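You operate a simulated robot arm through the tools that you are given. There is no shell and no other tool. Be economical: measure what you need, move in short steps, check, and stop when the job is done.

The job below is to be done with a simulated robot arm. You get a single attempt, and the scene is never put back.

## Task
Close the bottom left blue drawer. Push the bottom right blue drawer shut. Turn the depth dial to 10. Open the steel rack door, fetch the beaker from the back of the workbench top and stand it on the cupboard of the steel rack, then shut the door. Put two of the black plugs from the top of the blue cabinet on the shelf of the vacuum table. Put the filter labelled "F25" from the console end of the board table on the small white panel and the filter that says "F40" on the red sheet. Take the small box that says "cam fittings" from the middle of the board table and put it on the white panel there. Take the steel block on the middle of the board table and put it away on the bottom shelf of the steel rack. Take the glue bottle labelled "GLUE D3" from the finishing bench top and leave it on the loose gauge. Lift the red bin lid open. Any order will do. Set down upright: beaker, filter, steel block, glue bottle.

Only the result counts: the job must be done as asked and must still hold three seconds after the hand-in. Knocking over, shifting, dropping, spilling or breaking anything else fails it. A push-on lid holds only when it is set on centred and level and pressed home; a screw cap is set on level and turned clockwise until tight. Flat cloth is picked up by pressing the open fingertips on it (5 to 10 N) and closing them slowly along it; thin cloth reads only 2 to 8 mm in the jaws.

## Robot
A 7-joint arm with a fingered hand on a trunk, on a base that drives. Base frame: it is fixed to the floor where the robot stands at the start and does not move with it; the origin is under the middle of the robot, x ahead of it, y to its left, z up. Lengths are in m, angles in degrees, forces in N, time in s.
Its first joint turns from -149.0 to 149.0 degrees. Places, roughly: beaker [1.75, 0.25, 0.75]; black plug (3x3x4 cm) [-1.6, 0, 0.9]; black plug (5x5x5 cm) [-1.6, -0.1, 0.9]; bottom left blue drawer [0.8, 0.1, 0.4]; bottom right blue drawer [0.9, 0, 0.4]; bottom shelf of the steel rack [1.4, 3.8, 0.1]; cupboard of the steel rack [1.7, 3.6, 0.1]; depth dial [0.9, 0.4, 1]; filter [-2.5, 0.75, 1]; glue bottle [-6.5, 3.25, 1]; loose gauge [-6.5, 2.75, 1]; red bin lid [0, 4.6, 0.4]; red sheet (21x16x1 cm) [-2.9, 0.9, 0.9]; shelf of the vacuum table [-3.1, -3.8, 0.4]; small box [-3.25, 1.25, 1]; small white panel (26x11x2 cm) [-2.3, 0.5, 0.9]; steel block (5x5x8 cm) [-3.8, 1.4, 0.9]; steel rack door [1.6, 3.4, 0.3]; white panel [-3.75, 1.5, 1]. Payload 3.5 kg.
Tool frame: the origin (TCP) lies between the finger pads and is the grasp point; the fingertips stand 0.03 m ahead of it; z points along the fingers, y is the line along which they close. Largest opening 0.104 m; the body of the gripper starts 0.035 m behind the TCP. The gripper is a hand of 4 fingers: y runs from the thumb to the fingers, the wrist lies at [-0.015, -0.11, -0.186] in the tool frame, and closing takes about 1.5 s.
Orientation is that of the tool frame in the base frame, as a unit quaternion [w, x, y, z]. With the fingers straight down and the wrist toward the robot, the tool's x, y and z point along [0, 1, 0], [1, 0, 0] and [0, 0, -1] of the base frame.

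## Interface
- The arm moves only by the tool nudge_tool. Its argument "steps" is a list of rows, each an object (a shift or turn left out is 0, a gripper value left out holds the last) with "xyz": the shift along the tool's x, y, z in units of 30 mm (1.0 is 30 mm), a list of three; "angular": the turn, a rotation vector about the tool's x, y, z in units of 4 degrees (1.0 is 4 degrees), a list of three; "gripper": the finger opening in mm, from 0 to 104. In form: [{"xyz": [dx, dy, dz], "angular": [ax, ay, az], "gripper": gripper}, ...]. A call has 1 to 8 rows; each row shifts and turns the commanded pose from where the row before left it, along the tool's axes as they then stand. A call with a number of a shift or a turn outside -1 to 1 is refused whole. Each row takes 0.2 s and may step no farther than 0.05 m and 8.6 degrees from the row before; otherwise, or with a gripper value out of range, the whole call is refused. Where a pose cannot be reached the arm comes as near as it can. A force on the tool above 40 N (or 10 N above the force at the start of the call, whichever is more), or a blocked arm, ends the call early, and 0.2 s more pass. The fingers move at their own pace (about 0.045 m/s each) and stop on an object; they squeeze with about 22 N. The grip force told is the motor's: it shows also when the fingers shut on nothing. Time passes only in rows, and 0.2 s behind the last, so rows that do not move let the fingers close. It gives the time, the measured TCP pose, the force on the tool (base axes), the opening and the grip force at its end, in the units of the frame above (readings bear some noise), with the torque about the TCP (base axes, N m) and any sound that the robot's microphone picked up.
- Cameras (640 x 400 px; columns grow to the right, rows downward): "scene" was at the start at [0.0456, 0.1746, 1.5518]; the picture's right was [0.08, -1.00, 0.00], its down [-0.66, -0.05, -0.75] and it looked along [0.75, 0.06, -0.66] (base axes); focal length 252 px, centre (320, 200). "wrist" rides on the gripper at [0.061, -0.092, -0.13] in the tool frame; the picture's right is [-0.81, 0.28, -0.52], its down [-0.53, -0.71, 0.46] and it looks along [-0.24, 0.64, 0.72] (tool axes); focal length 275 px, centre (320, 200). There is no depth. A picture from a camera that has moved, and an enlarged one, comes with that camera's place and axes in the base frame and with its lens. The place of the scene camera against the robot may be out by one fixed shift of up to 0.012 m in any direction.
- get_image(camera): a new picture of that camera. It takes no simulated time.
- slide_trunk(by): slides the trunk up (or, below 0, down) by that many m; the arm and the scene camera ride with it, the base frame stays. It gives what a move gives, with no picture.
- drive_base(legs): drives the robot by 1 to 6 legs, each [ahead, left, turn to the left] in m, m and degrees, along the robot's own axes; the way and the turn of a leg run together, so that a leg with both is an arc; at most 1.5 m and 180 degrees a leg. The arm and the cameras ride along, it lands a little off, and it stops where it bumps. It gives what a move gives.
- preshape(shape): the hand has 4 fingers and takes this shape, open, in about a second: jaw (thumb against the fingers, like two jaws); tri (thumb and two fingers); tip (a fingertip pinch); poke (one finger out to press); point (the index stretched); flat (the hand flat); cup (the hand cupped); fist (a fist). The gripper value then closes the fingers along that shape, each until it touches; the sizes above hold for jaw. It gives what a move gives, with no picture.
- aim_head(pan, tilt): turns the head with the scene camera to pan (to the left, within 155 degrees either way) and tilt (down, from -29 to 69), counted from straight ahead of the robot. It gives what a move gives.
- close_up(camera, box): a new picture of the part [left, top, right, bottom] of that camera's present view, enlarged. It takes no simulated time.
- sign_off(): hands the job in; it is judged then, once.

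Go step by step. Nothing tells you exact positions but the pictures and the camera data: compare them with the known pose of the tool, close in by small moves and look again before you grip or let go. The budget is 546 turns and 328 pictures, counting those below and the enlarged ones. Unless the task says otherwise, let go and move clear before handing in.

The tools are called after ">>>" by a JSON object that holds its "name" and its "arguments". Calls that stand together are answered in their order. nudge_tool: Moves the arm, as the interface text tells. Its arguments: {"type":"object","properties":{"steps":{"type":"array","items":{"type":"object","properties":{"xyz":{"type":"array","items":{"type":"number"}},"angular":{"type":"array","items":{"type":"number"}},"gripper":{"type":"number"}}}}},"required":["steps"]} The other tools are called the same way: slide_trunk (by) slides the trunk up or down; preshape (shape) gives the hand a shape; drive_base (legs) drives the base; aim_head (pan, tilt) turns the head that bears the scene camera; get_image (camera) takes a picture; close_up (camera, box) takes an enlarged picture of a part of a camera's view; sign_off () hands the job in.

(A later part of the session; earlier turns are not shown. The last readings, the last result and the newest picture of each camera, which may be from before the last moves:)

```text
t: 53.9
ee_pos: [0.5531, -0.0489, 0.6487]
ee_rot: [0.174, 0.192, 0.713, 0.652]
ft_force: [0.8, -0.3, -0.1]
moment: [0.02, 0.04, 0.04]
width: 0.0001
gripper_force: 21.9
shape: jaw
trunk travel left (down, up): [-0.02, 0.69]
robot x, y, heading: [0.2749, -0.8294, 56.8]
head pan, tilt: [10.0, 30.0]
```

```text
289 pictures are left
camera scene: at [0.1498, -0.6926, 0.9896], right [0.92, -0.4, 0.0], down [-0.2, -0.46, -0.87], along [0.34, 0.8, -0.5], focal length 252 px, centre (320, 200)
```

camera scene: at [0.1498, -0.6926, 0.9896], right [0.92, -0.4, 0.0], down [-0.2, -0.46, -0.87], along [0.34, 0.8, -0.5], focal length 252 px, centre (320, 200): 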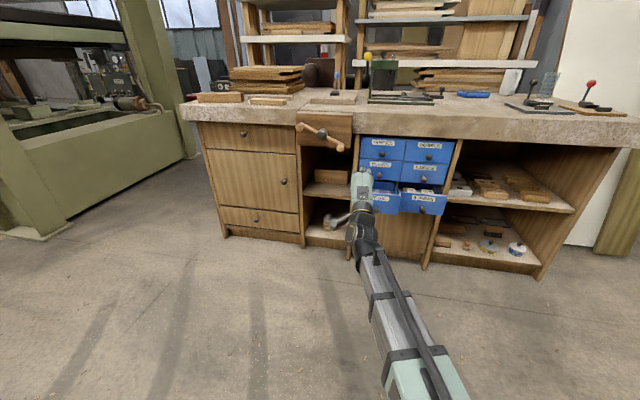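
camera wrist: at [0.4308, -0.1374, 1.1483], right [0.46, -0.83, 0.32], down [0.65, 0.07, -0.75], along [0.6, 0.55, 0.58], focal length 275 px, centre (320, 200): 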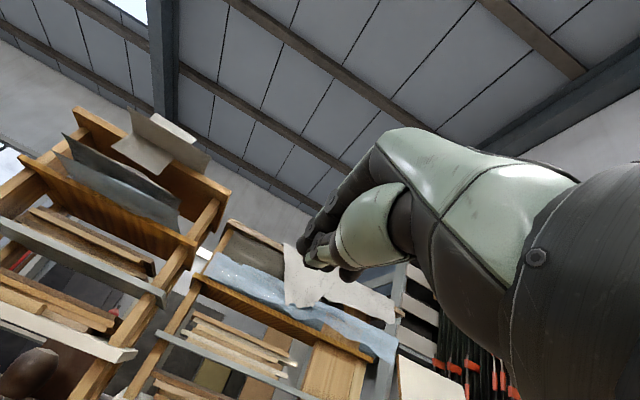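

>>> {"name": "close_up", "arguments": {"camera": "scene", "box": [330, 130, 470, 250]}}

```text
3.33 times, centred on (400, 190) of scene
camera zoom: at [0.1498, -0.6926, 0.9896], right [0.92, -0.4, 0.0], down [-0.2, -0.46, -0.87], along [0.34, 0.8, -0.5], focal length 840 px, centre (53, 233)
```

zoom: 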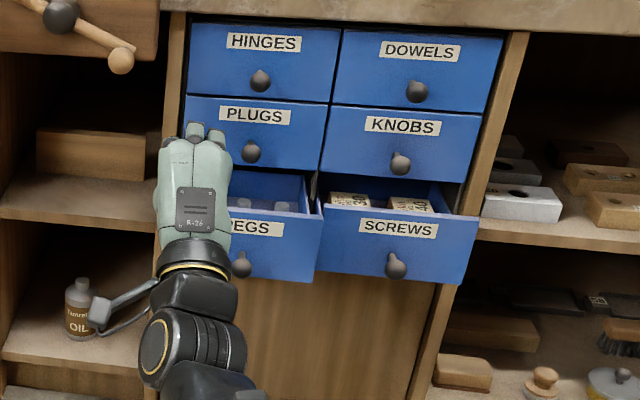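

The PEGS (left) and SCREWS (right) drawers stand open. I bring the closed fingers in front of SCREWS, right of its knob.

>>> {"name": "nudge_tool", "arguments": {"steps": [{"xyz": [-1, -0.8, 0]}, {"xyz": [-1, -0.8, 0]}, {"xyz": [-1, -0.8, 0]}, {"xyz": [-1, -0.8, 0]}, {"xyz": [-1, -0.8, 0]}, {"xyz": [-1, -0.8, 0]}, {"xyz": [-1, -0.8, 0]}, {"xyz": [-1, -0.8, 0]}]}}

>>> {"name": "nudge_tool", "arguments": {"steps": [{"xyz": [-1, 0, 0]}, {"xyz": [-1, 0, 0]}, {"xyz": [-0.9, 0, 0]}]}}

>>> {"name": "close_up", "arguments": {"camera": "scene", "box": [330, 130, 490, 270]}}

```text
t: 55.7
ee_pos: [0.609, -0.1193, 0.4937]
ee_rot: [0.18, 0.234, 0.709, 0.64]
ft_force: [0.5, 0.0, -0.5]
moment: [0.03, 0.0, 0.01]
width: 0.0002
gripper_force: 22.3
shape: jaw
out of reach, approached as far as the arm can: row 2, 3, 4, 5, 6, 7, 8
trunk travel left (down, up): [-0.02, 0.69]
robot x, y, heading: [0.2721, -0.8296, 56.6]
head pan, tilt: [10.0, 30.0]
```

```text
t: 56.5
ee_pos: [0.6225, -0.1403, 0.5053]
ee_rot: [0.182, 0.244, 0.707, 0.638]
ft_force: [0.7, -1.0, 0.0]
moment: [-0.03, -0.05, 0.0]
width: 0.0001
gripper_force: 22.1
shape: jaw
out of reach, approached as far as the arm can: row 1, 2, 3
trunk travel left (down, up): [-0.02, 0.69]
robot x, y, heading: [0.2754, -0.8292, 56.7]
head pan, tilt: [10.0, 30.0]
```

```text
2.86 times, centred on (410, 200) of scene
camera zoom: at [0.1498, -0.6926, 0.9895], right [0.92, -0.39, 0.0], down [-0.2, -0.46, -0.87], along [0.34, 0.8, -0.5], focal length 720 px, centre (63, 200)
```

zoom: 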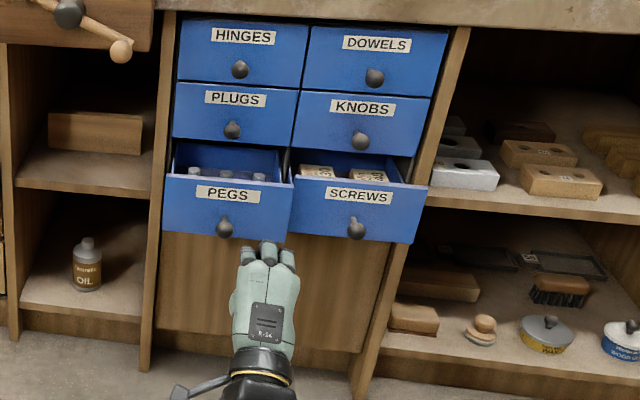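

The arm is at its limit on this side; I shift the base right so the hand lines up with SCREWS, and pitch the hand down slightly.

>>> {"name": "drive_base", "arguments": {"legs": [[0, -0.22, 0]]}}

>>> {"name": "nudge_tool", "arguments": {"steps": [{"angular": [1, 0, 0]}, {"angular": [1, 0, 0]}, {"angular": [1, 0, 0]}, {"angular": [1, 0, 0]}]}}

>>> {"name": "close_up", "arguments": {"camera": "scene", "box": [270, 130, 430, 270]}}

```text
t: 58.2
ee_pos: [0.8102, -0.2633, 0.506]
ee_rot: [0.183, 0.245, 0.707, 0.637]
ft_force: [1.2, -0.5, 0.1]
moment: [-0.01, -0.01, -0.02]
width: 0.0
gripper_force: 22.0
shape: jaw
trunk travel left (down, up): [-0.02, 0.69]
robot x, y, heading: [0.4569, -0.9527, 56.1]
head pan, tilt: [10.0, 30.0]
```

```text
t: 59.2
ee_pos: [0.8092, -0.2629, 0.5062]
ee_rot: [0.148, 0.269, 0.789, 0.532]
ft_force: [0.1, 0.3, 0.0]
moment: [0.01, -0.01, 0.03]
width: 0.0
gripper_force: 22.2
shape: jaw
trunk travel left (down, up): [-0.02, 0.69]
robot x, y, heading: [0.4613, -0.9487, 56.3]
head pan, tilt: [10.0, 30.0]
```

```text
2.86 times, centred on (350, 200) of scene
camera zoom: at [0.3347, -0.8135, 0.9895], right [0.92, -0.4, 0.0], down [-0.2, -0.46, -0.87], along [0.35, 0.79, -0.5], focal length 720 px, centre (234, 200)
```

zoom: 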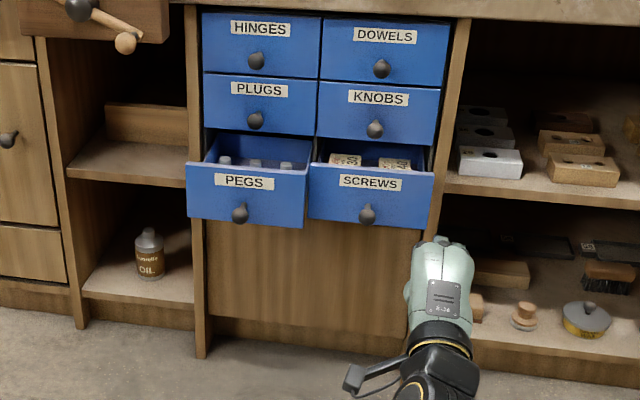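

>>> {"name": "nudge_tool", "arguments": {"steps": [{"xyz": [0, -0.92, 0.39]}, {"xyz": [0, -0.92, 0.39]}, {"xyz": [0, 0.39, 0.92]}, {"xyz": [0, 0.39, 0.92]}, {"xyz": [0, 0.39, 0.92]}, {"xyz": [0, 0.39, 0.92]}, {"xyz": [0, 0.39, 0.92]}]}}

>>> {"name": "close_up", "arguments": {"camera": "scene", "box": [270, 130, 430, 270]}}

```text
t: 60.8
ee_pos: [0.8935, -0.1394, 0.4471]
ee_rot: [0.148, 0.269, 0.789, 0.532]
ft_force: [0.1, 0.0, -0.1]
moment: [0.01, 0.0, 0.01]
width: 0.0001
gripper_force: 22.1
shape: jaw
trunk travel left (down, up): [-0.02, 0.69]
robot x, y, heading: [0.457, -0.9518, 56.3]
head pan, tilt: [10.0, 30.0]
```

```text
2.86 times, centred on (350, 200) of scene
camera zoom: at [0.3347, -0.8135, 0.9895], right [0.92, -0.4, 0.0], down [-0.2, -0.46, -0.87], along [0.35, 0.79, -0.5], focal length 720 px, centre (234, 200)
```

zoom: 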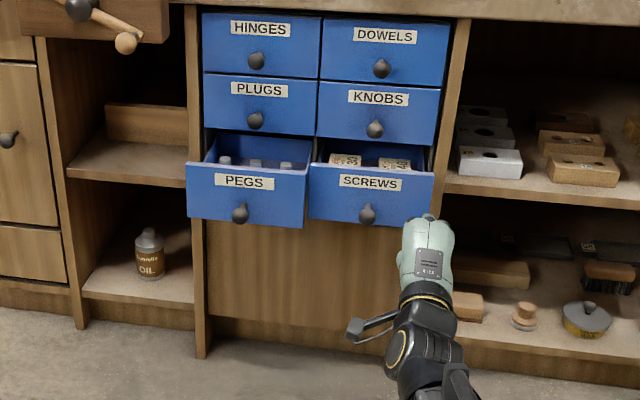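

>>> {"name": "nudge_tool", "arguments": {"steps": [{"xyz": [0.8, 0.6, -0.2]}, {"xyz": [0, 0.39, 0.92]}, {"xyz": [0, 0.39, 0.92]}]}}

>>> {"name": "close_up", "arguments": {"camera": "scene", "box": [270, 130, 430, 270]}}

```text
t: 61.6
ee_pos: [0.9131, -0.0758, 0.4672]
ee_rot: [0.147, 0.268, 0.789, 0.533]
ft_force: [0.2, 0.0, -0.2]
moment: [-0.02, -0.02, -0.01]
width: 0.0
gripper_force: 22.4
shape: jaw
trunk travel left (down, up): [-0.02, 0.69]
robot x, y, heading: [0.4564, -0.9496, 56.4]
head pan, tilt: [10.0, 30.0]
```

```text
2.86 times, centred on (350, 200) of scene
camera zoom: at [0.3347, -0.8135, 0.9895], right [0.92, -0.4, 0.0], down [-0.2, -0.46, -0.87], along [0.35, 0.79, -0.5], focal length 720 px, centre (234, 200)
```

zoom: 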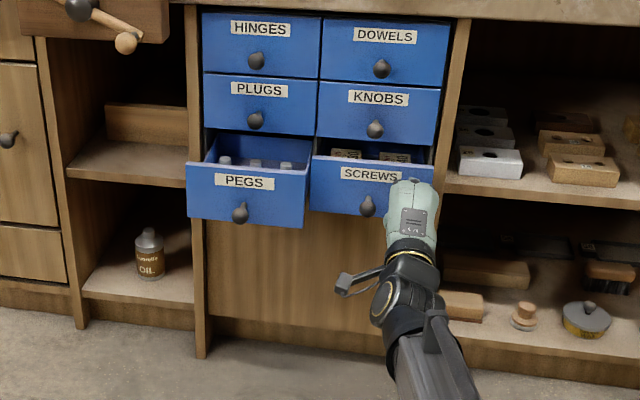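

The SCREWS drawer is already going in. I keep pushing.

>>> {"name": "nudge_tool", "arguments": {"steps": [{"xyz": [0, 0.39, 0.92]}, {"xyz": [0, 0.39, 0.92]}, {"xyz": [0, 0.39, 0.92]}, {"xyz": [0, 0.39, 0.92]}]}}

>>> {"name": "close_up", "arguments": {"camera": "scene", "box": [270, 130, 430, 270]}}

```text
t: 62.5
ee_pos: [0.9631, -0.0044, 0.472]
ee_rot: [0.148, 0.269, 0.787, 0.535]
ft_force: [-13.7, -21.5, 3.6]
moment: [-0.19, 0.11, -0.03]
width: 0.0002
gripper_force: 22.1
shape: jaw
trunk travel left (down, up): [-0.02, 0.69]
robot x, y, heading: [0.4599, -0.9522, 56.5]
head pan, tilt: [10.0, 30.0]
stopped in row 4: the force on the tool passed its limit at 64 N (the readings are from after the stop); the commanded pose is now the measured one
```

```text
2.86 times, centred on (350, 200) of scene
camera zoom: at [0.3338, -0.8149, 0.9896], right [0.92, -0.4, 0.0], down [-0.2, -0.46, -0.87], along [0.35, 0.79, -0.5], focal length 720 px, centre (234, 200)
```

zoom: 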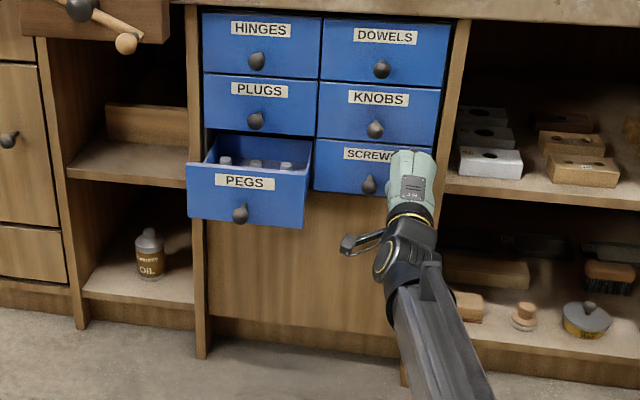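

SCREWS is shut. Now back off and do the same for PEGS.

>>> {"name": "nudge_tool", "arguments": {"steps": [{"xyz": [0, -0.39, -0.92]}, {"xyz": [0, -0.39, -0.92]}, {"xyz": [0, -0.39, -0.92]}, {"xyz": [0, -0.39, -0.92]}, {"xyz": [0, -0.39, -0.92]}, {"xyz": [0, -0.39, -0.92]}, {"xyz": [0, -0.39, -0.92]}]}}

>>> {"name": "nudge_tool", "arguments": {"steps": [{"xyz": [1, 0, 0]}, {"xyz": [1, 0, 0]}, {"xyz": [1, 0, 0]}, {"xyz": [1, 0, 0]}, {"xyz": [1, 0, 0]}, {"xyz": [0.85, 0, 0]}]}}

>>> {"name": "close_up", "arguments": {"camera": "scene", "box": [270, 130, 430, 270]}}

```text
t: 64.1
ee_pos: [0.8429, -0.1764, 0.4697]
ee_rot: [0.147, 0.268, 0.788, 0.534]
ft_force: [-0.2, -0.3, -0.7]
moment: [0.0, 0.0, 0.02]
width: 0.0
gripper_force: 22.1
shape: jaw
trunk travel left (down, up): [-0.02, 0.69]
robot x, y, heading: [0.4606, -0.9519, 56.6]
head pan, tilt: [10.0, 30.0]
```

```text
t: 65.5
ee_pos: [0.7011, -0.0714, 0.4789]
ee_rot: [0.147, 0.269, 0.788, 0.534]
ft_force: [0.5, -0.6, 0.2]
moment: [-0.04, -0.03, 0.0]
width: 0.0
gripper_force: 21.8
shape: jaw
trunk travel left (down, up): [-0.02, 0.69]
robot x, y, heading: [0.4568, -0.9495, 56.4]
head pan, tilt: [10.0, 30.0]
```

```text
2.86 times, centred on (350, 200) of scene
camera zoom: at [0.3346, -0.8137, 0.9895], right [0.92, -0.4, 0.0], down [-0.2, -0.46, -0.87], along [0.35, 0.79, -0.5], focal length 720 px, centre (234, 200)
```

zoom: 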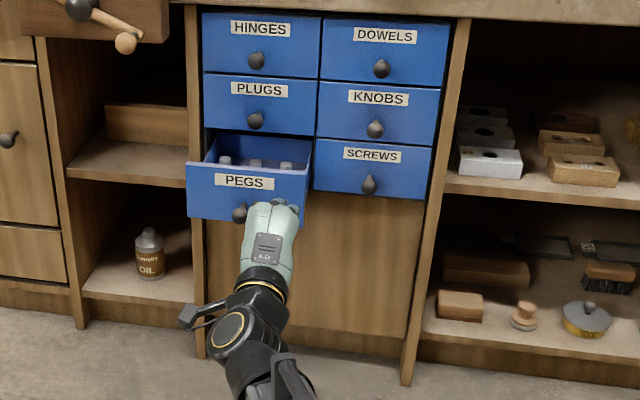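

>>> {"name": "nudge_tool", "arguments": {"steps": [{"xyz": [0.15, 0.35, 0.92]}, {"xyz": [0.1, 0.37, 0.92]}, {"xyz": [0, 0.39, 0.92]}, {"xyz": [0, 0.39, 0.92]}, {"xyz": [0, 0.39, 0.92]}, {"xyz": [0, 0.39, 0.92]}, {"xyz": [0, 0.39, 0.92]}, {"xyz": [0, 0.39, 0.92]}]}}

>>> {"name": "close_up", "arguments": {"camera": "scene", "box": [270, 130, 430, 270]}}

```text
t: 67.2
ee_pos: [0.8149, 0.0997, 0.4813]
ee_rot: [0.149, 0.269, 0.786, 0.536]
ft_force: [-10.0, -22.1, 0.4]
moment: [-0.22, 0.05, -0.13]
width: 0.0
gripper_force: 21.7
shape: jaw
out of reach, approached as far as the arm can: row 8
trunk travel left (down, up): [-0.02, 0.69]
robot x, y, heading: [0.456, -0.9529, 56.4]
head pan, tilt: [10.0, 30.0]
stopped in row 8: the force on the tool passed its limit at 66 N (the readings are from after the stop); the commanded pose is now the measured one
```

```text
2.86 times, centred on (350, 200) of scene
camera zoom: at [0.3339, -0.815, 0.9896], right [0.92, -0.4, 0.0], down [-0.2, -0.46, -0.87], along [0.35, 0.79, -0.5], focal length 720 px, centre (234, 200)
```

zoom: 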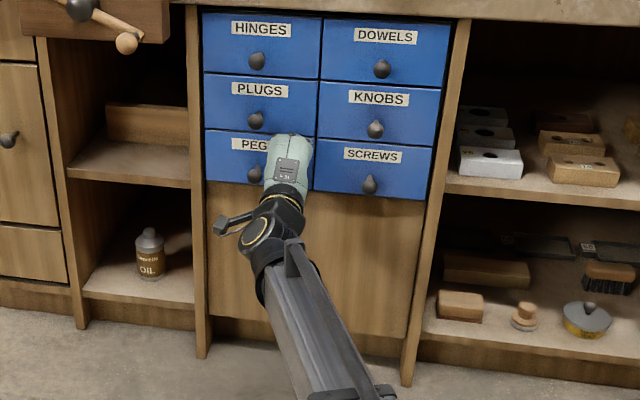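

Both drawers are shut. I back off, raise the trunk and look at the objects at the back of the bench.

>>> {"name": "nudge_tool", "arguments": {"steps": [{"xyz": [0, -0.39, -0.92]}, {"xyz": [0, -0.39, -0.92]}, {"xyz": [0, -0.39, -0.92]}, {"xyz": [0, -0.39, -0.92]}, {"xyz": [0, -0.39, -0.92]}, {"xyz": [0, -0.39, -0.92]}, {"xyz": [0, -0.39, -0.92]}, {"xyz": [0, -0.39, -0.92]}]}}

>>> {"name": "drive_base", "arguments": {"legs": [[-0.1, -0.45, 0]]}}

>>> {"name": "slide_trunk", "arguments": {"by": 0.4}}

>>> {"name": "slide_trunk", "arguments": {"by": 0.2}}

>>> {"name": "get_image", "arguments": {"camera": "scene"}}

```text
t: 69.0
ee_pos: [0.6725, -0.0936, 0.4778]
ee_rot: [0.148, 0.268, 0.787, 0.536]
ft_force: [0.4, 0.4, 0.0]
moment: [-0.01, -0.02, 0.0]
width: 0.0
gripper_force: 22.5
shape: jaw
trunk travel left (down, up): [-0.02, 0.69]
robot x, y, heading: [0.4572, -0.9471, 56.6]
head pan, tilt: [10.0, 30.0]
```

```text
t: 71.7
ee_pos: [0.9805, -0.4156, 0.4786]
ee_rot: [0.145, 0.264, 0.788, 0.537]
ft_force: [0.8, -0.6, 0.3]
moment: [0.01, 0.0, 0.01]
width: 0.0
gripper_force: 22.1
shape: jaw
trunk travel left (down, up): [-0.02, 0.69]
robot x, y, heading: [0.7762, -1.275, 57.2]
head pan, tilt: [10.0, 30.0]
```

```text
t: 75.5
ee_pos: [0.9805, -0.417, 0.8793]
ee_rot: [0.145, 0.264, 0.788, 0.537]
ft_force: [-0.7, -0.2, 0.3]
moment: [0.03, 0.01, -0.02]
width: 0.0001
gripper_force: 22.6
shape: jaw
trunk travel left (down, up): [-0.42, 0.29]
robot x, y, heading: [0.7763, -1.2793, 57.1]
head pan, tilt: [10.0, 30.0]
```

```text
t: 77.7
ee_pos: [0.9807, -0.4155, 1.0787]
ee_rot: [0.145, 0.264, 0.788, 0.537]
ft_force: [-0.1, 0.0, -0.8]
moment: [0.01, 0.02, 0.01]
width: 0.0
gripper_force: 21.6
shape: jaw
trunk travel left (down, up): [-0.62, 0.09]
robot x, y, heading: [0.7738, -1.2766, 57.2]
head pan, tilt: [10.0, 30.0]
```

```text
280 pictures are left
camera scene: at [0.65, -1.1406, 1.5895], right [0.92, -0.39, 0.0], down [-0.19, -0.46, -0.87], along [0.34, 0.8, -0.5], focal length 252 px, centre (320, 200)
```

scene: 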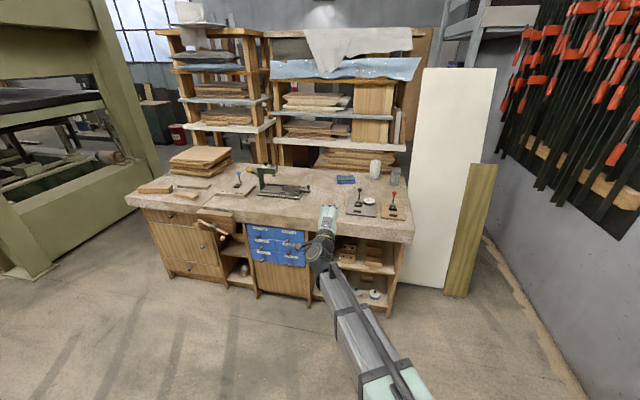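

>>> {"name": "close_up", "arguments": {"camera": "scene", "box": [320, 145, 430, 225]}}

>>> {"name": "close_up", "arguments": {"camera": "scene", "box": [240, 210, 420, 320]}}

```text
5.00 times, centred on (375, 185) of scene
camera zoom: at [0.65, -1.1406, 1.5895], right [0.92, -0.39, 0.0], down [-0.19, -0.46, -0.87], along [0.34, 0.8, -0.5], focal length 1259 px, centre (45, 275)
```

zoom: 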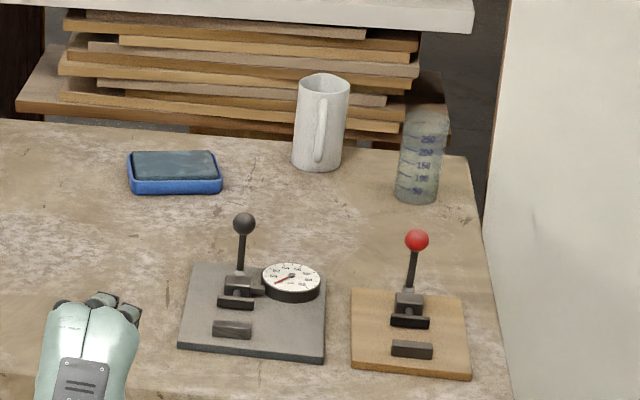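

```text
3.56 times, centred on (330, 265) of scene
camera zoom: at [0.65, -1.1406, 1.5895], right [0.92, -0.39, 0.0], down [-0.19, -0.46, -0.87], along [0.34, 0.8, -0.5], focal length 896 px, centre (284, -31)
```

zoom: 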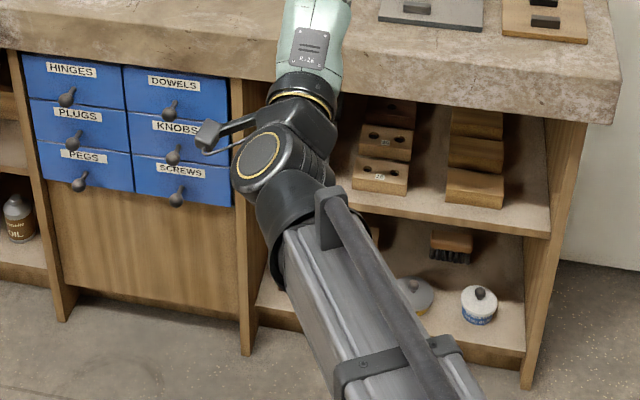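

The beaker is the graduated glass at the back right. I go to the steel rack first to open its door, so I tuck the arm and drive around via the passage left of the bench.

>>> {"name": "nudge_tool", "arguments": {"steps": [{"angular": [1, 0, 0], "gripper": 60}, {"angular": [1, 0, 0], "xyz": [0, 0, -0.5]}, {"angular": [1, 0, 0], "xyz": [0, 0, -0.5]}, {"angular": [1, 0, 0], "xyz": [0, 0, -0.5]}, {"angular": [1, 0, 0], "xyz": [0, 0, -0.5]}, {"angular": [1, 0, 0], "xyz": [0, 0, -0.5]}, {"angular": [1, 0, 0], "xyz": [0, 0, -0.5]}, {"angular": [1, 0, 0], "xyz": [0, 0, -0.5]}]}}

>>> {"name": "nudge_tool", "arguments": {"steps": [{"angular": [1, 0, 0], "xyz": [0, -1, 0]}, {"angular": [1, 0, 0], "xyz": [0, -1, 0]}, {"angular": [1, 0, 0], "xyz": [0, -1, 0]}, {"angular": [1, 0, 0], "xyz": [0, -1, 0]}, {"angular": [1, 0, 0], "xyz": [0, -1, 0]}, {"angular": [1, 0, 0], "xyz": [0, -1, 0]}, {"angular": [1, 0, 0], "xyz": [0, 0, 0]}, {"angular": [1, 0, 0], "xyz": [0, 0, 0]}]}}

>>> {"name": "drive_base", "arguments": {"legs": [[0.35, 0, 0], [0, 1.5, 0], [0.15, 0.6, 0]]}}

>>> {"name": "get_image", "arguments": {"camera": "scene"}}

```text
t: 79.5
ee_pos: [0.9376, -0.4835, 1.1431]
ee_rot: [0.068, 0.295, 0.906, 0.297]
ft_force: [0.3, -0.5, 0.0]
moment: [0.01, 0.0, -0.03]
width: 0.0602
gripper_force: 0.0
shape: jaw
trunk travel left (down, up): [-0.62, 0.09]
robot x, y, heading: [0.7725, -1.2768, 57.2]
head pan, tilt: [10.0, 30.0]
```

```text
t: 81.3
ee_pos: [0.8418, -0.6144, 1.066]
ee_rot: [-0.017, 0.3, 0.953, 0.038]
ft_force: [0.7, -0.4, -0.1]
moment: [-0.01, 0.0, 0.01]
width: 0.0602
gripper_force: 0.1
shape: jaw
trunk travel left (down, up): [-0.62, 0.09]
robot x, y, heading: [0.7752, -1.2782, 57.0]
head pan, tilt: [10.0, 30.0]
```

```text
t: 93.7
ee_pos: [-0.5687, 1.0019, 1.065]
ee_rot: [-0.016, 0.329, 0.944, 0.038]
ft_force: [-0.2, 0.0, 0.1]
moment: [-0.02, 0.03, 0.0]
width: 0.0602
gripper_force: 0.0
shape: jaw
trunk travel left (down, up): [-0.62, 0.09]
robot x, y, heading: [-0.6749, 0.3471, 53.5]
head pan, tilt: [10.0, 30.0]
```

```text
277 pictures are left
camera scene: at [-0.7907, 0.4887, 1.5894], right [0.9, -0.44, 0.0], down [-0.22, -0.45, -0.87], along [0.38, 0.78, -0.5], focal length 252 px, centre (320, 200)
```

scene: 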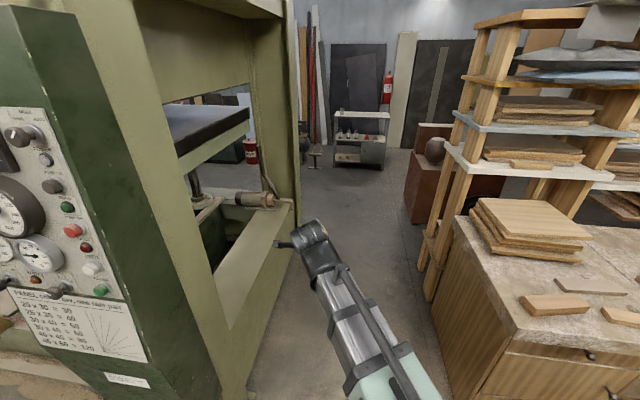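

I'm at the passage; the steel rack is straight ahead. Driving down it.

>>> {"name": "drive_base", "arguments": {"legs": [[0, 0, 3.3], [1.4, 0, 0], [1.1, 0, 0]]}}

>>> {"name": "get_image", "arguments": {"camera": "scene"}}

```text
t: 106.5
ee_pos: [0.793, 3.1465, 1.0659]
ee_rot: [-0.017, 0.306, 0.951, 0.038]
ft_force: [-0.5, -0.5, -0.4]
moment: [0.01, 0.04, -0.01]
width: 0.0601
gripper_force: 0.1
shape: jaw
trunk travel left (down, up): [-0.62, 0.09]
robot x, y, heading: [0.7168, 2.4865, 56.5]
head pan, tilt: [10.0, 30.0]
```

```text
276 pictures are left
camera scene: at [0.5942, 2.6229, 1.5895], right [0.92, -0.4, 0.0], down [-0.2, -0.46, -0.87], along [0.35, 0.79, -0.5], focal length 252 px, centre (320, 200)
```

scene: 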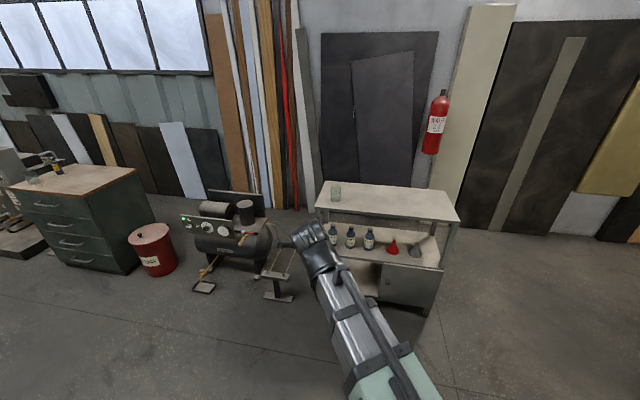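

>>> {"name": "close_up", "arguments": {"camera": "scene", "box": [290, 170, 480, 330]}}

>>> {"name": "close_up", "arguments": {"camera": "scene", "box": [100, 190, 260, 300]}}

```text
2.50 times, centred on (385, 250) of scene
camera zoom: at [0.5942, 2.6229, 1.5895], right [0.92, -0.4, 0.0], down [-0.2, -0.46, -0.87], along [0.35, 0.79, -0.5], focal length 630 px, centre (158, 75)
```

zoom: 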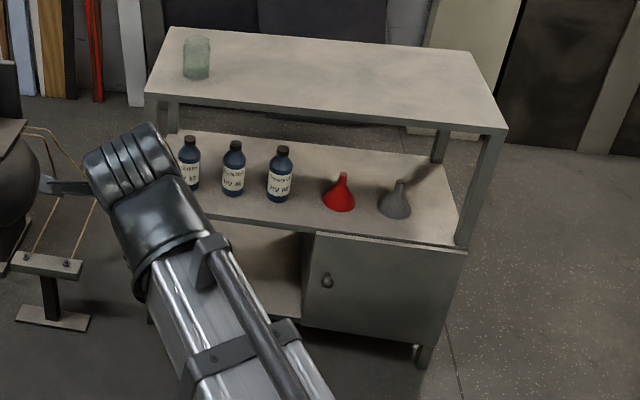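

```text
3.64 times, centred on (180, 245) of scene
camera zoom: at [0.5942, 2.6229, 1.5895], right [0.92, -0.4, 0.0], down [-0.2, -0.46, -0.87], along [0.35, 0.79, -0.5], focal length 916 px, centre (829, 36)
```

zoom: 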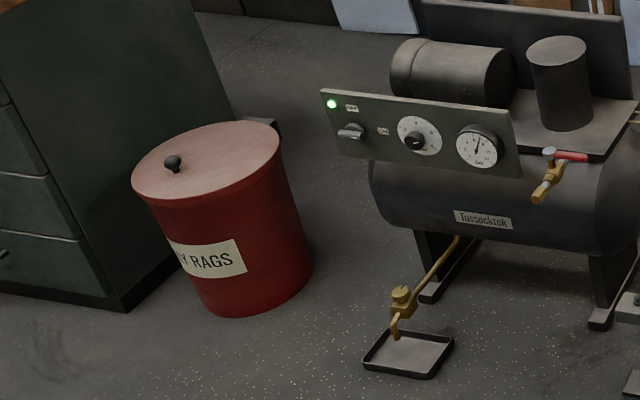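

The rack: cupboard door bottom right, its knob near the left edge, hinges on the right. I pitch the hand forward, move to a pose right of the knob and lower the trunk.

>>> {"name": "nudge_tool", "arguments": {"steps": [{"angular": [-1, 0, 0]}, {"angular": [-1, 0, 0]}, {"angular": [-1, 0, 0]}, {"angular": [-1, 0, 0]}, {"angular": [-1, 0, 0]}, {"angular": [-1, 0, 0]}, {"angular": [-1, 0, 0]}, {"angular": [-1, 0, 0]}]}}

>>> {"name": "nudge_tool", "arguments": {"steps": [{"angular": [-1, 0, 0]}, {"angular": [-1, 0, 0]}, {"angular": [-1, 0, 0]}, {"angular": [-1, 0, 0]}, {"angular": [-1, 0, 0]}, {"angular": [-1, 0, 0]}, {"angular": [-1, 0, 0]}, {"angular": [-1, 0, 0]}]}}

>>> {"name": "drive_base", "arguments": {"legs": [[0.1, -0.3, -1.5]]}}

>>> {"name": "slide_trunk", "arguments": {"by": -0.4}}

>>> {"name": "slide_trunk", "arguments": {"by": -0.2}}

>>> {"name": "get_image", "arguments": {"camera": "scene"}}

```text
t: 108.3
ee_pos: [0.7925, 3.1465, 1.0664]
ee_rot: [0.068, 0.299, 0.904, 0.299]
ft_force: [0.0, -0.8, -0.3]
moment: [0.02, 0.02, -0.01]
width: 0.06
gripper_force: 0.1
shape: jaw
trunk travel left (down, up): [-0.62, 0.09]
robot x, y, heading: [0.7167, 2.4882, 56.5]
head pan, tilt: [10.0, 30.0]
```

```text
t: 110.2
ee_pos: [0.7915, 3.1451, 1.0672]
ee_rot: [0.147, 0.268, 0.786, 0.537]
ft_force: [0.2, -0.9, -1.0]
moment: [0.01, 0.0, 0.01]
width: 0.06
gripper_force: 0.0
shape: jaw
trunk travel left (down, up): [-0.62, 0.09]
robot x, y, heading: [0.72, 2.4875, 56.6]
head pan, tilt: [10.0, 30.0]
```

```text
t: 112.3
ee_pos: [1.0705, 3.0807, 1.067]
ee_rot: [0.153, 0.275, 0.784, 0.535]
ft_force: [0.8, -0.4, -2.1]
moment: [0.16, -0.13, -0.02]
width: 0.0603
gripper_force: 0.1
shape: jaw
trunk travel left (down, up): [-0.62, 0.09]
robot x, y, heading: [0.9872, 2.4231, 55.6]
head pan, tilt: [10.0, 30.0]
```

```text
t: 116.1
ee_pos: [1.0711, 3.0818, 0.667]
ee_rot: [0.152, 0.275, 0.785, 0.534]
ft_force: [0.3, 0.5, -0.4]
moment: [0.0, 0.0, 0.01]
width: 0.06
gripper_force: 0.0
shape: jaw
trunk travel left (down, up): [-0.22, 0.49]
robot x, y, heading: [0.9877, 2.4244, 55.3]
head pan, tilt: [10.0, 30.0]
```

```text
t: 118.3
ee_pos: [1.0713, 3.081, 0.4669]
ee_rot: [0.153, 0.276, 0.784, 0.535]
ft_force: [0.6, -1.4, 0.1]
moment: [0.01, 0.01, 0.01]
width: 0.06
gripper_force: 0.1
shape: jaw
trunk travel left (down, up): [-0.02, 0.69]
robot x, y, heading: [0.9823, 2.4225, 55.3]
head pan, tilt: [10.0, 30.0]
```

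```text
273 pictures are left
camera scene: at [0.8632, 2.5619, 0.9895], right [0.91, -0.42, 0.0], down [-0.21, -0.45, -0.87], along [0.36, 0.79, -0.5], focal length 252 px, centre (320, 200)
```

scene: 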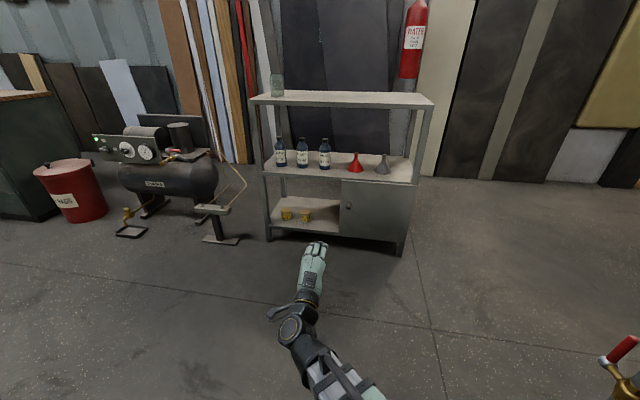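

>>> {"name": "close_up", "arguments": {"camera": "scene", "box": [310, 160, 430, 260]}}

>>> {"name": "close_up", "arguments": {"camera": "scene", "box": [250, 60, 410, 180]}}

```text
4.00 times, centred on (370, 210) of scene
camera zoom: at [0.8632, 2.5619, 0.9895], right [0.91, -0.42, 0.0], down [-0.21, -0.45, -0.87], along [0.36, 0.79, -0.5], focal length 1008 px, centre (120, 160)
```

zoom: 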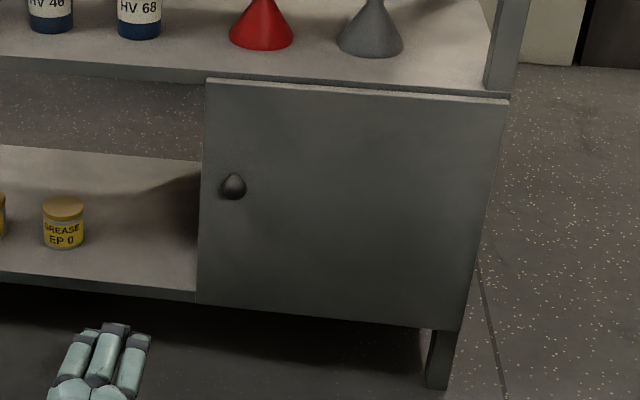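

```text
3.33 times, centred on (330, 120) of scene
camera zoom: at [0.8632, 2.5619, 0.9895], right [0.91, -0.42, 0.0], down [-0.21, -0.45, -0.87], along [0.36, 0.79, -0.5], focal length 840 px, centre (287, 467)
```

zoom: 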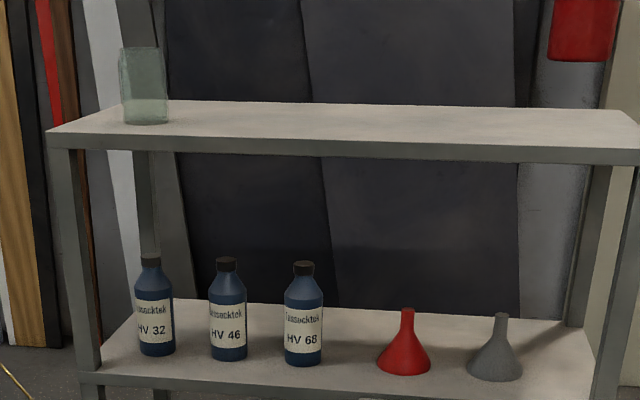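

>>> {"name": "drive_base", "arguments": {"legs": [[0.15, 0, 0]]}}

>>> {"name": "nudge_tool", "arguments": {"steps": [{"xyz": [-0.21, -0.04, 0.97]}, {"xyz": [-0.21, -0.04, 0.97]}, {"xyz": [-0.21, -0.04, 0.97]}, {"xyz": [-0.21, -0.04, 0.97]}, {"xyz": [-0.21, -0.04, 0.97]}, {"xyz": [-0.21, -0.04, 0.97]}, {"xyz": [-0.21, -0.04, 0.97]}, {"xyz": [-0.21, -0.04, 0.97]}]}}

>>> {"name": "get_image", "arguments": {"camera": "scene"}}

>>> {"name": "get_image", "arguments": {"camera": "wrist"}}

```text
t: 119.6
ee_pos: [1.1547, 3.2047, 0.4664]
ee_rot: [0.153, 0.275, 0.784, 0.534]
ft_force: [-0.4, -0.7, 0.2]
moment: [0.03, -0.02, 0.01]
width: 0.0601
gripper_force: 0.1
shape: jaw
trunk travel left (down, up): [-0.02, 0.69]
robot x, y, heading: [1.0664, 2.5458, 55.5]
head pan, tilt: [10.0, 30.0]
```

```text
t: 121.4
ee_pos: [1.3172, 3.3474, 0.3661]
ee_rot: [0.153, 0.275, 0.785, 0.534]
ft_force: [-0.2, 0.2, -0.3]
moment: [-0.04, 0.02, -0.02]
width: 0.0599
gripper_force: 0.0
shape: jaw
trunk travel left (down, up): [-0.02, 0.69]
robot x, y, heading: [1.0708, 2.545, 55.3]
head pan, tilt: [10.0, 30.0]
```

```text
270 pictures are left
camera scene: at [0.948, 2.6852, 0.9895], right [0.91, -0.42, 0.0], down [-0.21, -0.45, -0.87], along [0.36, 0.79, -0.5], focal length 252 px, centre (320, 200)
```

scene: 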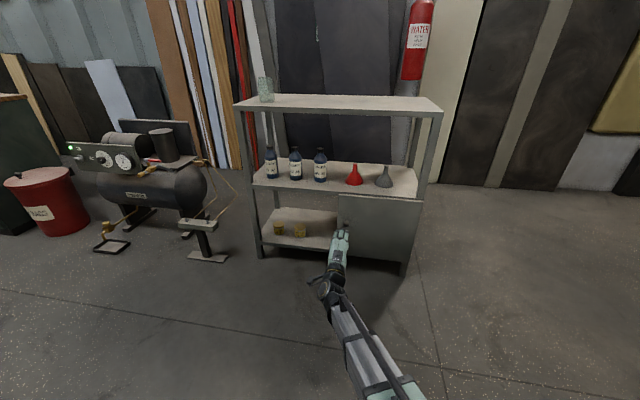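

```text
269 pictures are left
camera wrist: at [1.1729, 3.26, 0.3351], right [0.45, -0.8, 0.41], down [0.48, -0.17, -0.86], along [0.75, 0.58, 0.3], focal length 275 px, centre (320, 200)
```

wrist: 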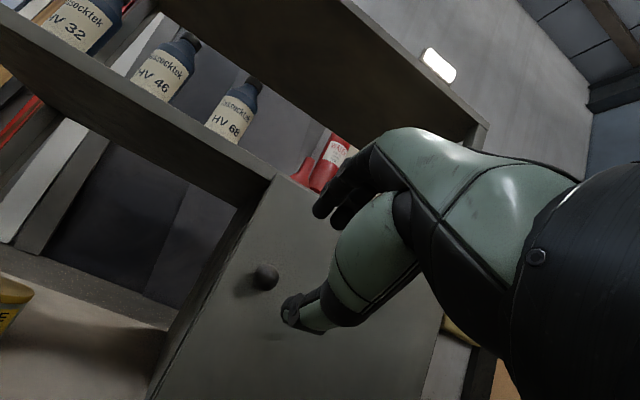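

>>> {"name": "nudge_tool", "arguments": {"steps": [{"xyz": [-0.12, -0.1, 0.94]}, {"xyz": [-0.12, -0.1, 0.94]}, {"xyz": [-0.12, 0.1, 0.94]}, {"xyz": [-0.12, 0.3, 0.94]}, {"xyz": [-0.12, 0.4, 0.94]}]}}

>>> {"name": "get_image", "arguments": {"camera": "wrist"}}

>>> {"name": "close_up", "arguments": {"camera": "scene", "box": [300, 190, 400, 270]}}

```text
t: 122.6
ee_pos: [1.4101, 3.4461, 0.3291]
ee_rot: [0.152, 0.274, 0.784, 0.535]
ft_force: [1.0, -0.5, 0.6]
moment: [-0.03, 0.02, -0.05]
width: 0.0601
gripper_force: 0.1
shape: jaw
trunk travel left (down, up): [-0.02, 0.69]
robot x, y, heading: [1.0703, 2.5446, 55.8]
head pan, tilt: [10.0, 30.0]
```

```text
268 pictures are left
camera wrist: at [1.2671, 3.3591, 0.297], right [0.45, -0.8, 0.41], down [0.48, -0.17, -0.86], along [0.75, 0.58, 0.3], focal length 275 px, centre (320, 200)
```

wrist: 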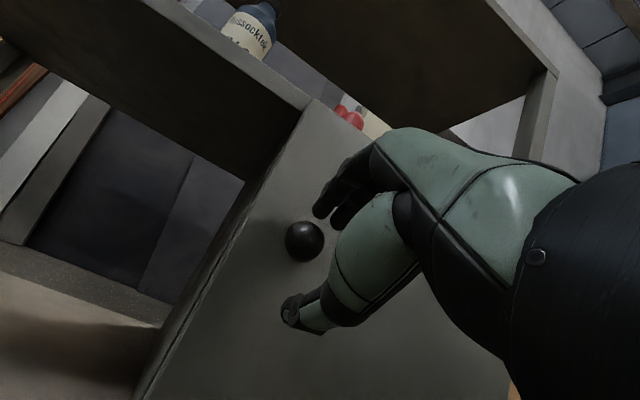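

```text
5.00 times, centred on (350, 230) of scene
camera zoom: at [0.948, 2.6852, 0.9895], right [0.91, -0.42, 0.0], down [-0.21, -0.45, -0.87], along [0.36, 0.79, -0.5], focal length 1259 px, centre (170, 50)
```

zoom: 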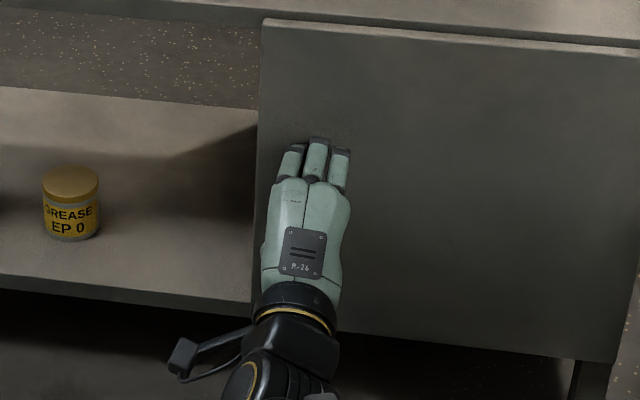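

>>> {"name": "nudge_tool", "arguments": {"steps": [{"xyz": [-0.1, 0.48, 0.92]}, {"xyz": [-0.1, 0.48, 0.85]}]}}

>>> {"name": "get_image", "arguments": {"camera": "wrist"}}

```text
t: 123.2
ee_pos: [1.4368, 3.4725, 0.3359]
ee_rot: [0.154, 0.275, 0.782, 0.539]
ft_force: [-11.2, -20.7, 3.4]
moment: [0.43, -0.25, -0.06]
width: 0.0553
gripper_force: 0.1
shape: jaw
trunk travel left (down, up): [-0.02, 0.69]
robot x, y, heading: [1.0709, 2.5436, 55.4]
head pan, tilt: [10.0, 30.0]
stopped in row 2: the force on the tool passed its limit at 61 N (the readings are from after the stop); the commanded pose is now the measured one
```

```text
266 pictures are left
camera wrist: at [1.2939, 3.3859, 0.3022], right [0.45, -0.8, 0.4], down [0.48, -0.16, -0.86], along [0.75, 0.58, 0.31], focal length 275 px, centre (320, 200)
```

wrist: 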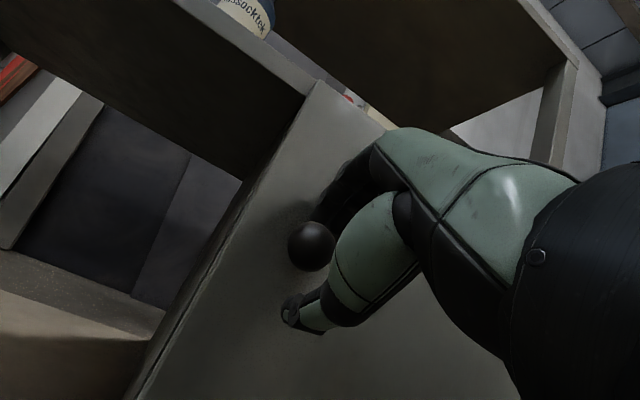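

Fingers touch the door around the knob. Slight back-off and grip.

>>> {"name": "nudge_tool", "arguments": {"steps": [{"xyz": [0, -0.1, -0.2]}, {"gripper": 5}, {}, {}, {}, {}, {}, {}]}}

>>> {"name": "get_image", "arguments": {"camera": "wrist"}}

```text
t: 125.0
ee_pos: [1.4347, 3.4684, 0.3335]
ee_rot: [0.153, 0.275, 0.783, 0.537]
ft_force: [4.9, -1.1, -5.1]
moment: [-0.01, 0.03, -0.09]
width: 0.0163
gripper_force: 22.1
shape: jaw
trunk travel left (down, up): [-0.02, 0.69]
robot x, y, heading: [1.0676, 2.5457, 55.4]
head pan, tilt: [10.0, 30.0]
```

```text
265 pictures are left
camera wrist: at [1.2915, 3.3817, 0.3005], right [0.45, -0.8, 0.4], down [0.48, -0.17, -0.86], along [0.75, 0.58, 0.31], focal length 275 px, centre (320, 200)
```

wrist: 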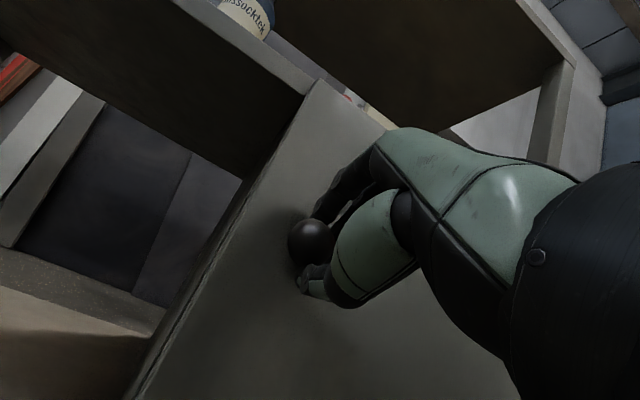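

Knob is gripped. Pulling the door along its arc (hinge on the right, radius ~0.30 m).

>>> {"name": "nudge_tool", "arguments": {"steps": [{"xyz": [-0.15, -0.38, -0.92]}, {"xyz": [-0.25, -0.38, -0.92]}, {"xyz": [-0.34, -0.38, -0.91]}, {"xyz": [-0.43, -0.37, -0.89]}]}}

>>> {"name": "get_image", "arguments": {"camera": "scene"}}

```text
t: 126.0
ee_pos: [1.3961, 3.3517, 0.33]
ee_rot: [0.154, 0.276, 0.781, 0.538]
ft_force: [23.7, -2.2, -0.1]
moment: [0.05, -0.06, -0.33]
width: 0.0153
gripper_force: 21.7
shape: jaw
trunk travel left (down, up): [-0.02, 0.69]
robot x, y, heading: [1.0687, 2.5456, 55.4]
head pan, tilt: [10.0, 30.0]
```

```text
264 pictures are left
camera scene: at [0.9486, 2.6853, 0.9896], right [0.91, -0.42, 0.0], down [-0.21, -0.45, -0.87], along [0.36, 0.79, -0.5], focal length 252 px, centre (320, 200)
```

scene: 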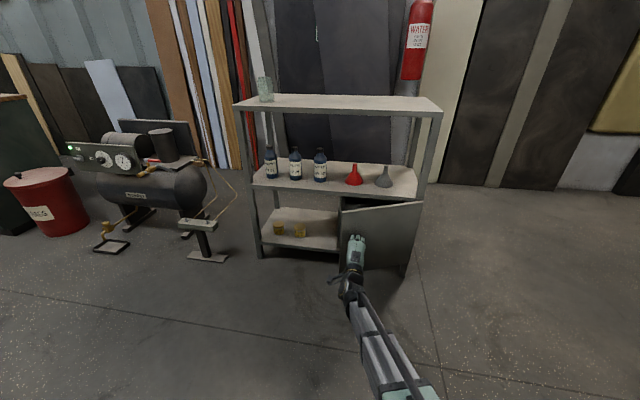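

>>> {"name": "nudge_tool", "arguments": {"steps": [{"xyz": [-0.8, -0.3, -0.7]}, {"xyz": [-0.75, -0.3, -0.75]}, {"xyz": [-0.8, -0.28, -0.7]}, {"xyz": [-0.85, -0.24, -0.6]}]}}

>>> {"name": "get_image", "arguments": {"camera": "scene"}}

```text
t: 127.0
ee_pos: [1.4165, 3.2215, 0.3243]
ee_rot: [0.153, 0.275, 0.782, 0.538]
ft_force: [8.7, 3.1, 6.3]
moment: [0.04, -0.07, 0.03]
width: 0.0157
gripper_force: 21.2
shape: jaw
trunk travel left (down, up): [-0.02, 0.69]
robot x, y, heading: [1.0707, 2.5481, 55.6]
head pan, tilt: [10.0, 30.0]
```

```text
263 pictures are left
camera scene: at [0.9478, 2.6849, 0.9896], right [0.91, -0.41, 0.0], down [-0.21, -0.45, -0.87], along [0.36, 0.79, -0.5], focal length 252 px, centre (320, 200)
```

scene: 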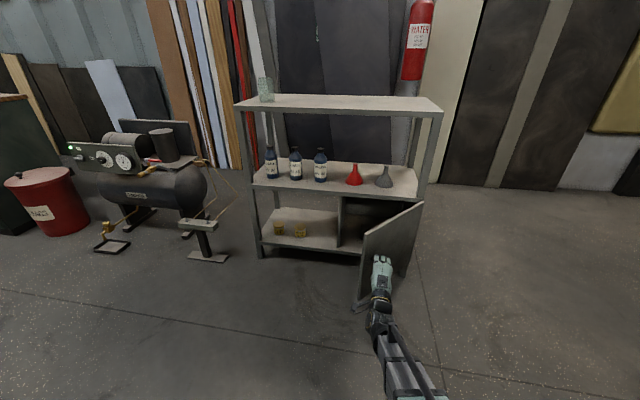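

>>> {"name": "nudge_tool", "arguments": {"steps": [{"xyz": [-0.9, -0.12, -0.5]}, {"xyz": [-0.95, -0.1, -0.45]}, {"xyz": [-0.95, -0.1, -0.4]}, {"xyz": [-1, -0.1, -0.3]}]}}

>>> {"name": "get_image", "arguments": {"camera": "scene"}}

```text
t: 127.6
ee_pos: [1.4361, 3.1778, 0.3255]
ee_rot: [0.158, 0.288, 0.78, 0.533]
ft_force: [17.1, 9.3, -4.6]
moment: [-0.08, 0.06, 0.06]
width: 0.0143
gripper_force: 21.5
shape: jaw
out of reach, approached as far as the arm can: row 2, 3
trunk travel left (down, up): [-0.02, 0.69]
robot x, y, heading: [1.0684, 2.5429, 55.5]
head pan, tilt: [10.0, 30.0]
stopped in row 3: the force on the tool passed its limit at 44 N (the readings are from after the stop); the commanded pose is now the measured one
```

```text
262 pictures are left
camera scene: at [0.9491, 2.686, 0.9895], right [0.91, -0.42, 0.0], down [-0.21, -0.45, -0.87], along [0.36, 0.79, -0.5], focal length 252 px, centre (320, 200)
```

scene: 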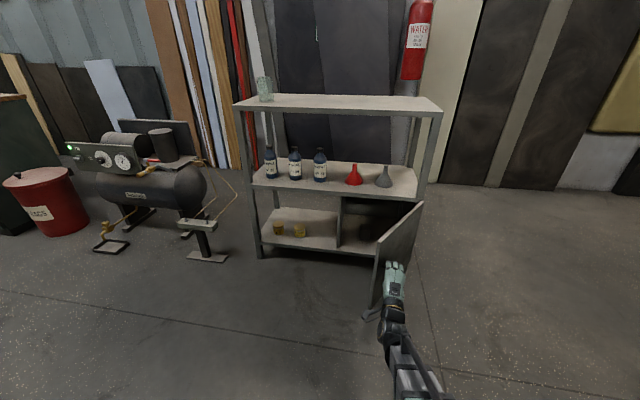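

Door is ~70° open and the arm is at its near limit. I release, back off, and will push it further from its inner side.

>>> {"name": "nudge_tool", "arguments": {"steps": [{"gripper": 60}, {}, {}, {}, {}, {"xyz": [0, 0, 0]}]}}

>>> {"name": "drive_base", "arguments": {"legs": [[-0.18, 0, 0], [0, 0.25, 0]]}}

>>> {"name": "get_image", "arguments": {"camera": "scene"}}

```text
t: 129.0
ee_pos: [1.4339, 3.1754, 0.3254]
ee_rot: [0.157, 0.287, 0.78, 0.534]
ft_force: [0.2, -0.4, -0.2]
moment: [0.04, -0.03, 0.01]
width: 0.0597
gripper_force: 0.0
shape: jaw
trunk travel left (down, up): [-0.02, 0.69]
robot x, y, heading: [1.0698, 2.5447, 55.3]
head pan, tilt: [10.0, 30.0]
```

```text
t: 131.9
ee_pos: [1.1233, 3.1715, 0.3272]
ee_rot: [0.157, 0.287, 0.78, 0.533]
ft_force: [-0.4, 0.7, -0.3]
moment: [-0.01, 0.0, 0.0]
width: 0.0598
gripper_force: 0.1
shape: jaw
trunk travel left (down, up): [-0.02, 0.69]
robot x, y, heading: [0.7595, 2.5433, 55.5]
head pan, tilt: [10.0, 30.0]
```

```text
261 pictures are left
camera scene: at [0.6374, 2.6816, 0.9895], right [0.91, -0.42, 0.0], down [-0.21, -0.45, -0.87], along [0.36, 0.79, -0.5], focal length 252 px, centre (320, 200)
```

scene: 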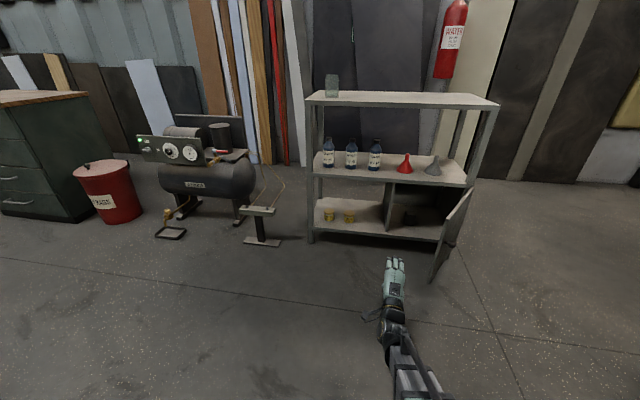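

>>> {"name": "nudge_tool", "arguments": {"steps": [{"xyz": [0, 0.38, 0.92], "gripper": 0}, {"xyz": [0, 0.38, 0.92]}, {"xyz": [0, 0.38, 0.92]}, {"xyz": [0, 0.38, 0.92]}, {"xyz": [0, 0.38, 0.92]}, {"xyz": [0, 0.38, 0.92]}, {"xyz": [0, 0.38, 0.92]}, {"xyz": [0, 0.38, 0.92]}]}}

>>> {"name": "drive_base", "arguments": {"legs": [[0, -0.25, 0]]}}

>>> {"name": "get_image", "arguments": {"camera": "scene"}}

```text
t: 133.8
ee_pos: [1.2625, 3.362, 0.3245]
ee_rot: [0.159, 0.292, 0.779, 0.532]
ft_force: [-0.7, -0.3, 0.4]
moment: [-0.01, 0.02, -0.01]
width: 0.0001
gripper_force: 21.9
shape: jaw
out of reach, approached as far as the arm can: row 5, 6, 8
trunk travel left (down, up): [-0.02, 0.69]
robot x, y, heading: [0.7621, 2.5408, 55.8]
head pan, tilt: [10.0, 30.0]
```

```text
t: 135.5
ee_pos: [1.4541, 3.2314, 0.3251]
ee_rot: [0.156, 0.288, 0.78, 0.533]
ft_force: [-0.3, -0.2, -0.5]
moment: [0.05, 0.0, 0.02]
width: 0.0002
gripper_force: 21.9
shape: jaw
trunk travel left (down, up): [-0.02, 0.69]
robot x, y, heading: [0.9537, 2.4073, 55.7]
head pan, tilt: [10.0, 30.0]
```

```text
260 pictures are left
camera scene: at [0.8348, 2.545, 0.9895], right [0.91, -0.41, 0.0], down [-0.2, -0.46, -0.87], along [0.35, 0.79, -0.5], focal length 252 px, centre (320, 200)
```

scene: 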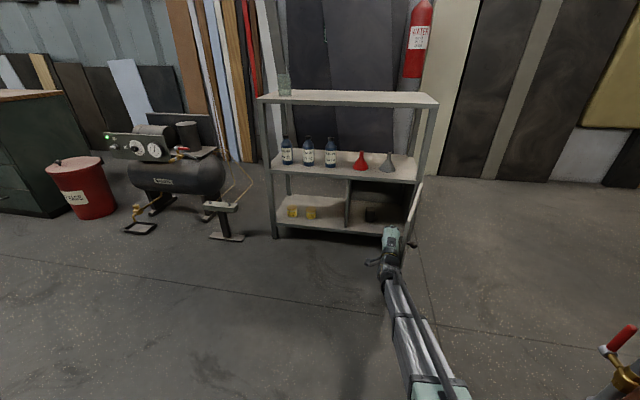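

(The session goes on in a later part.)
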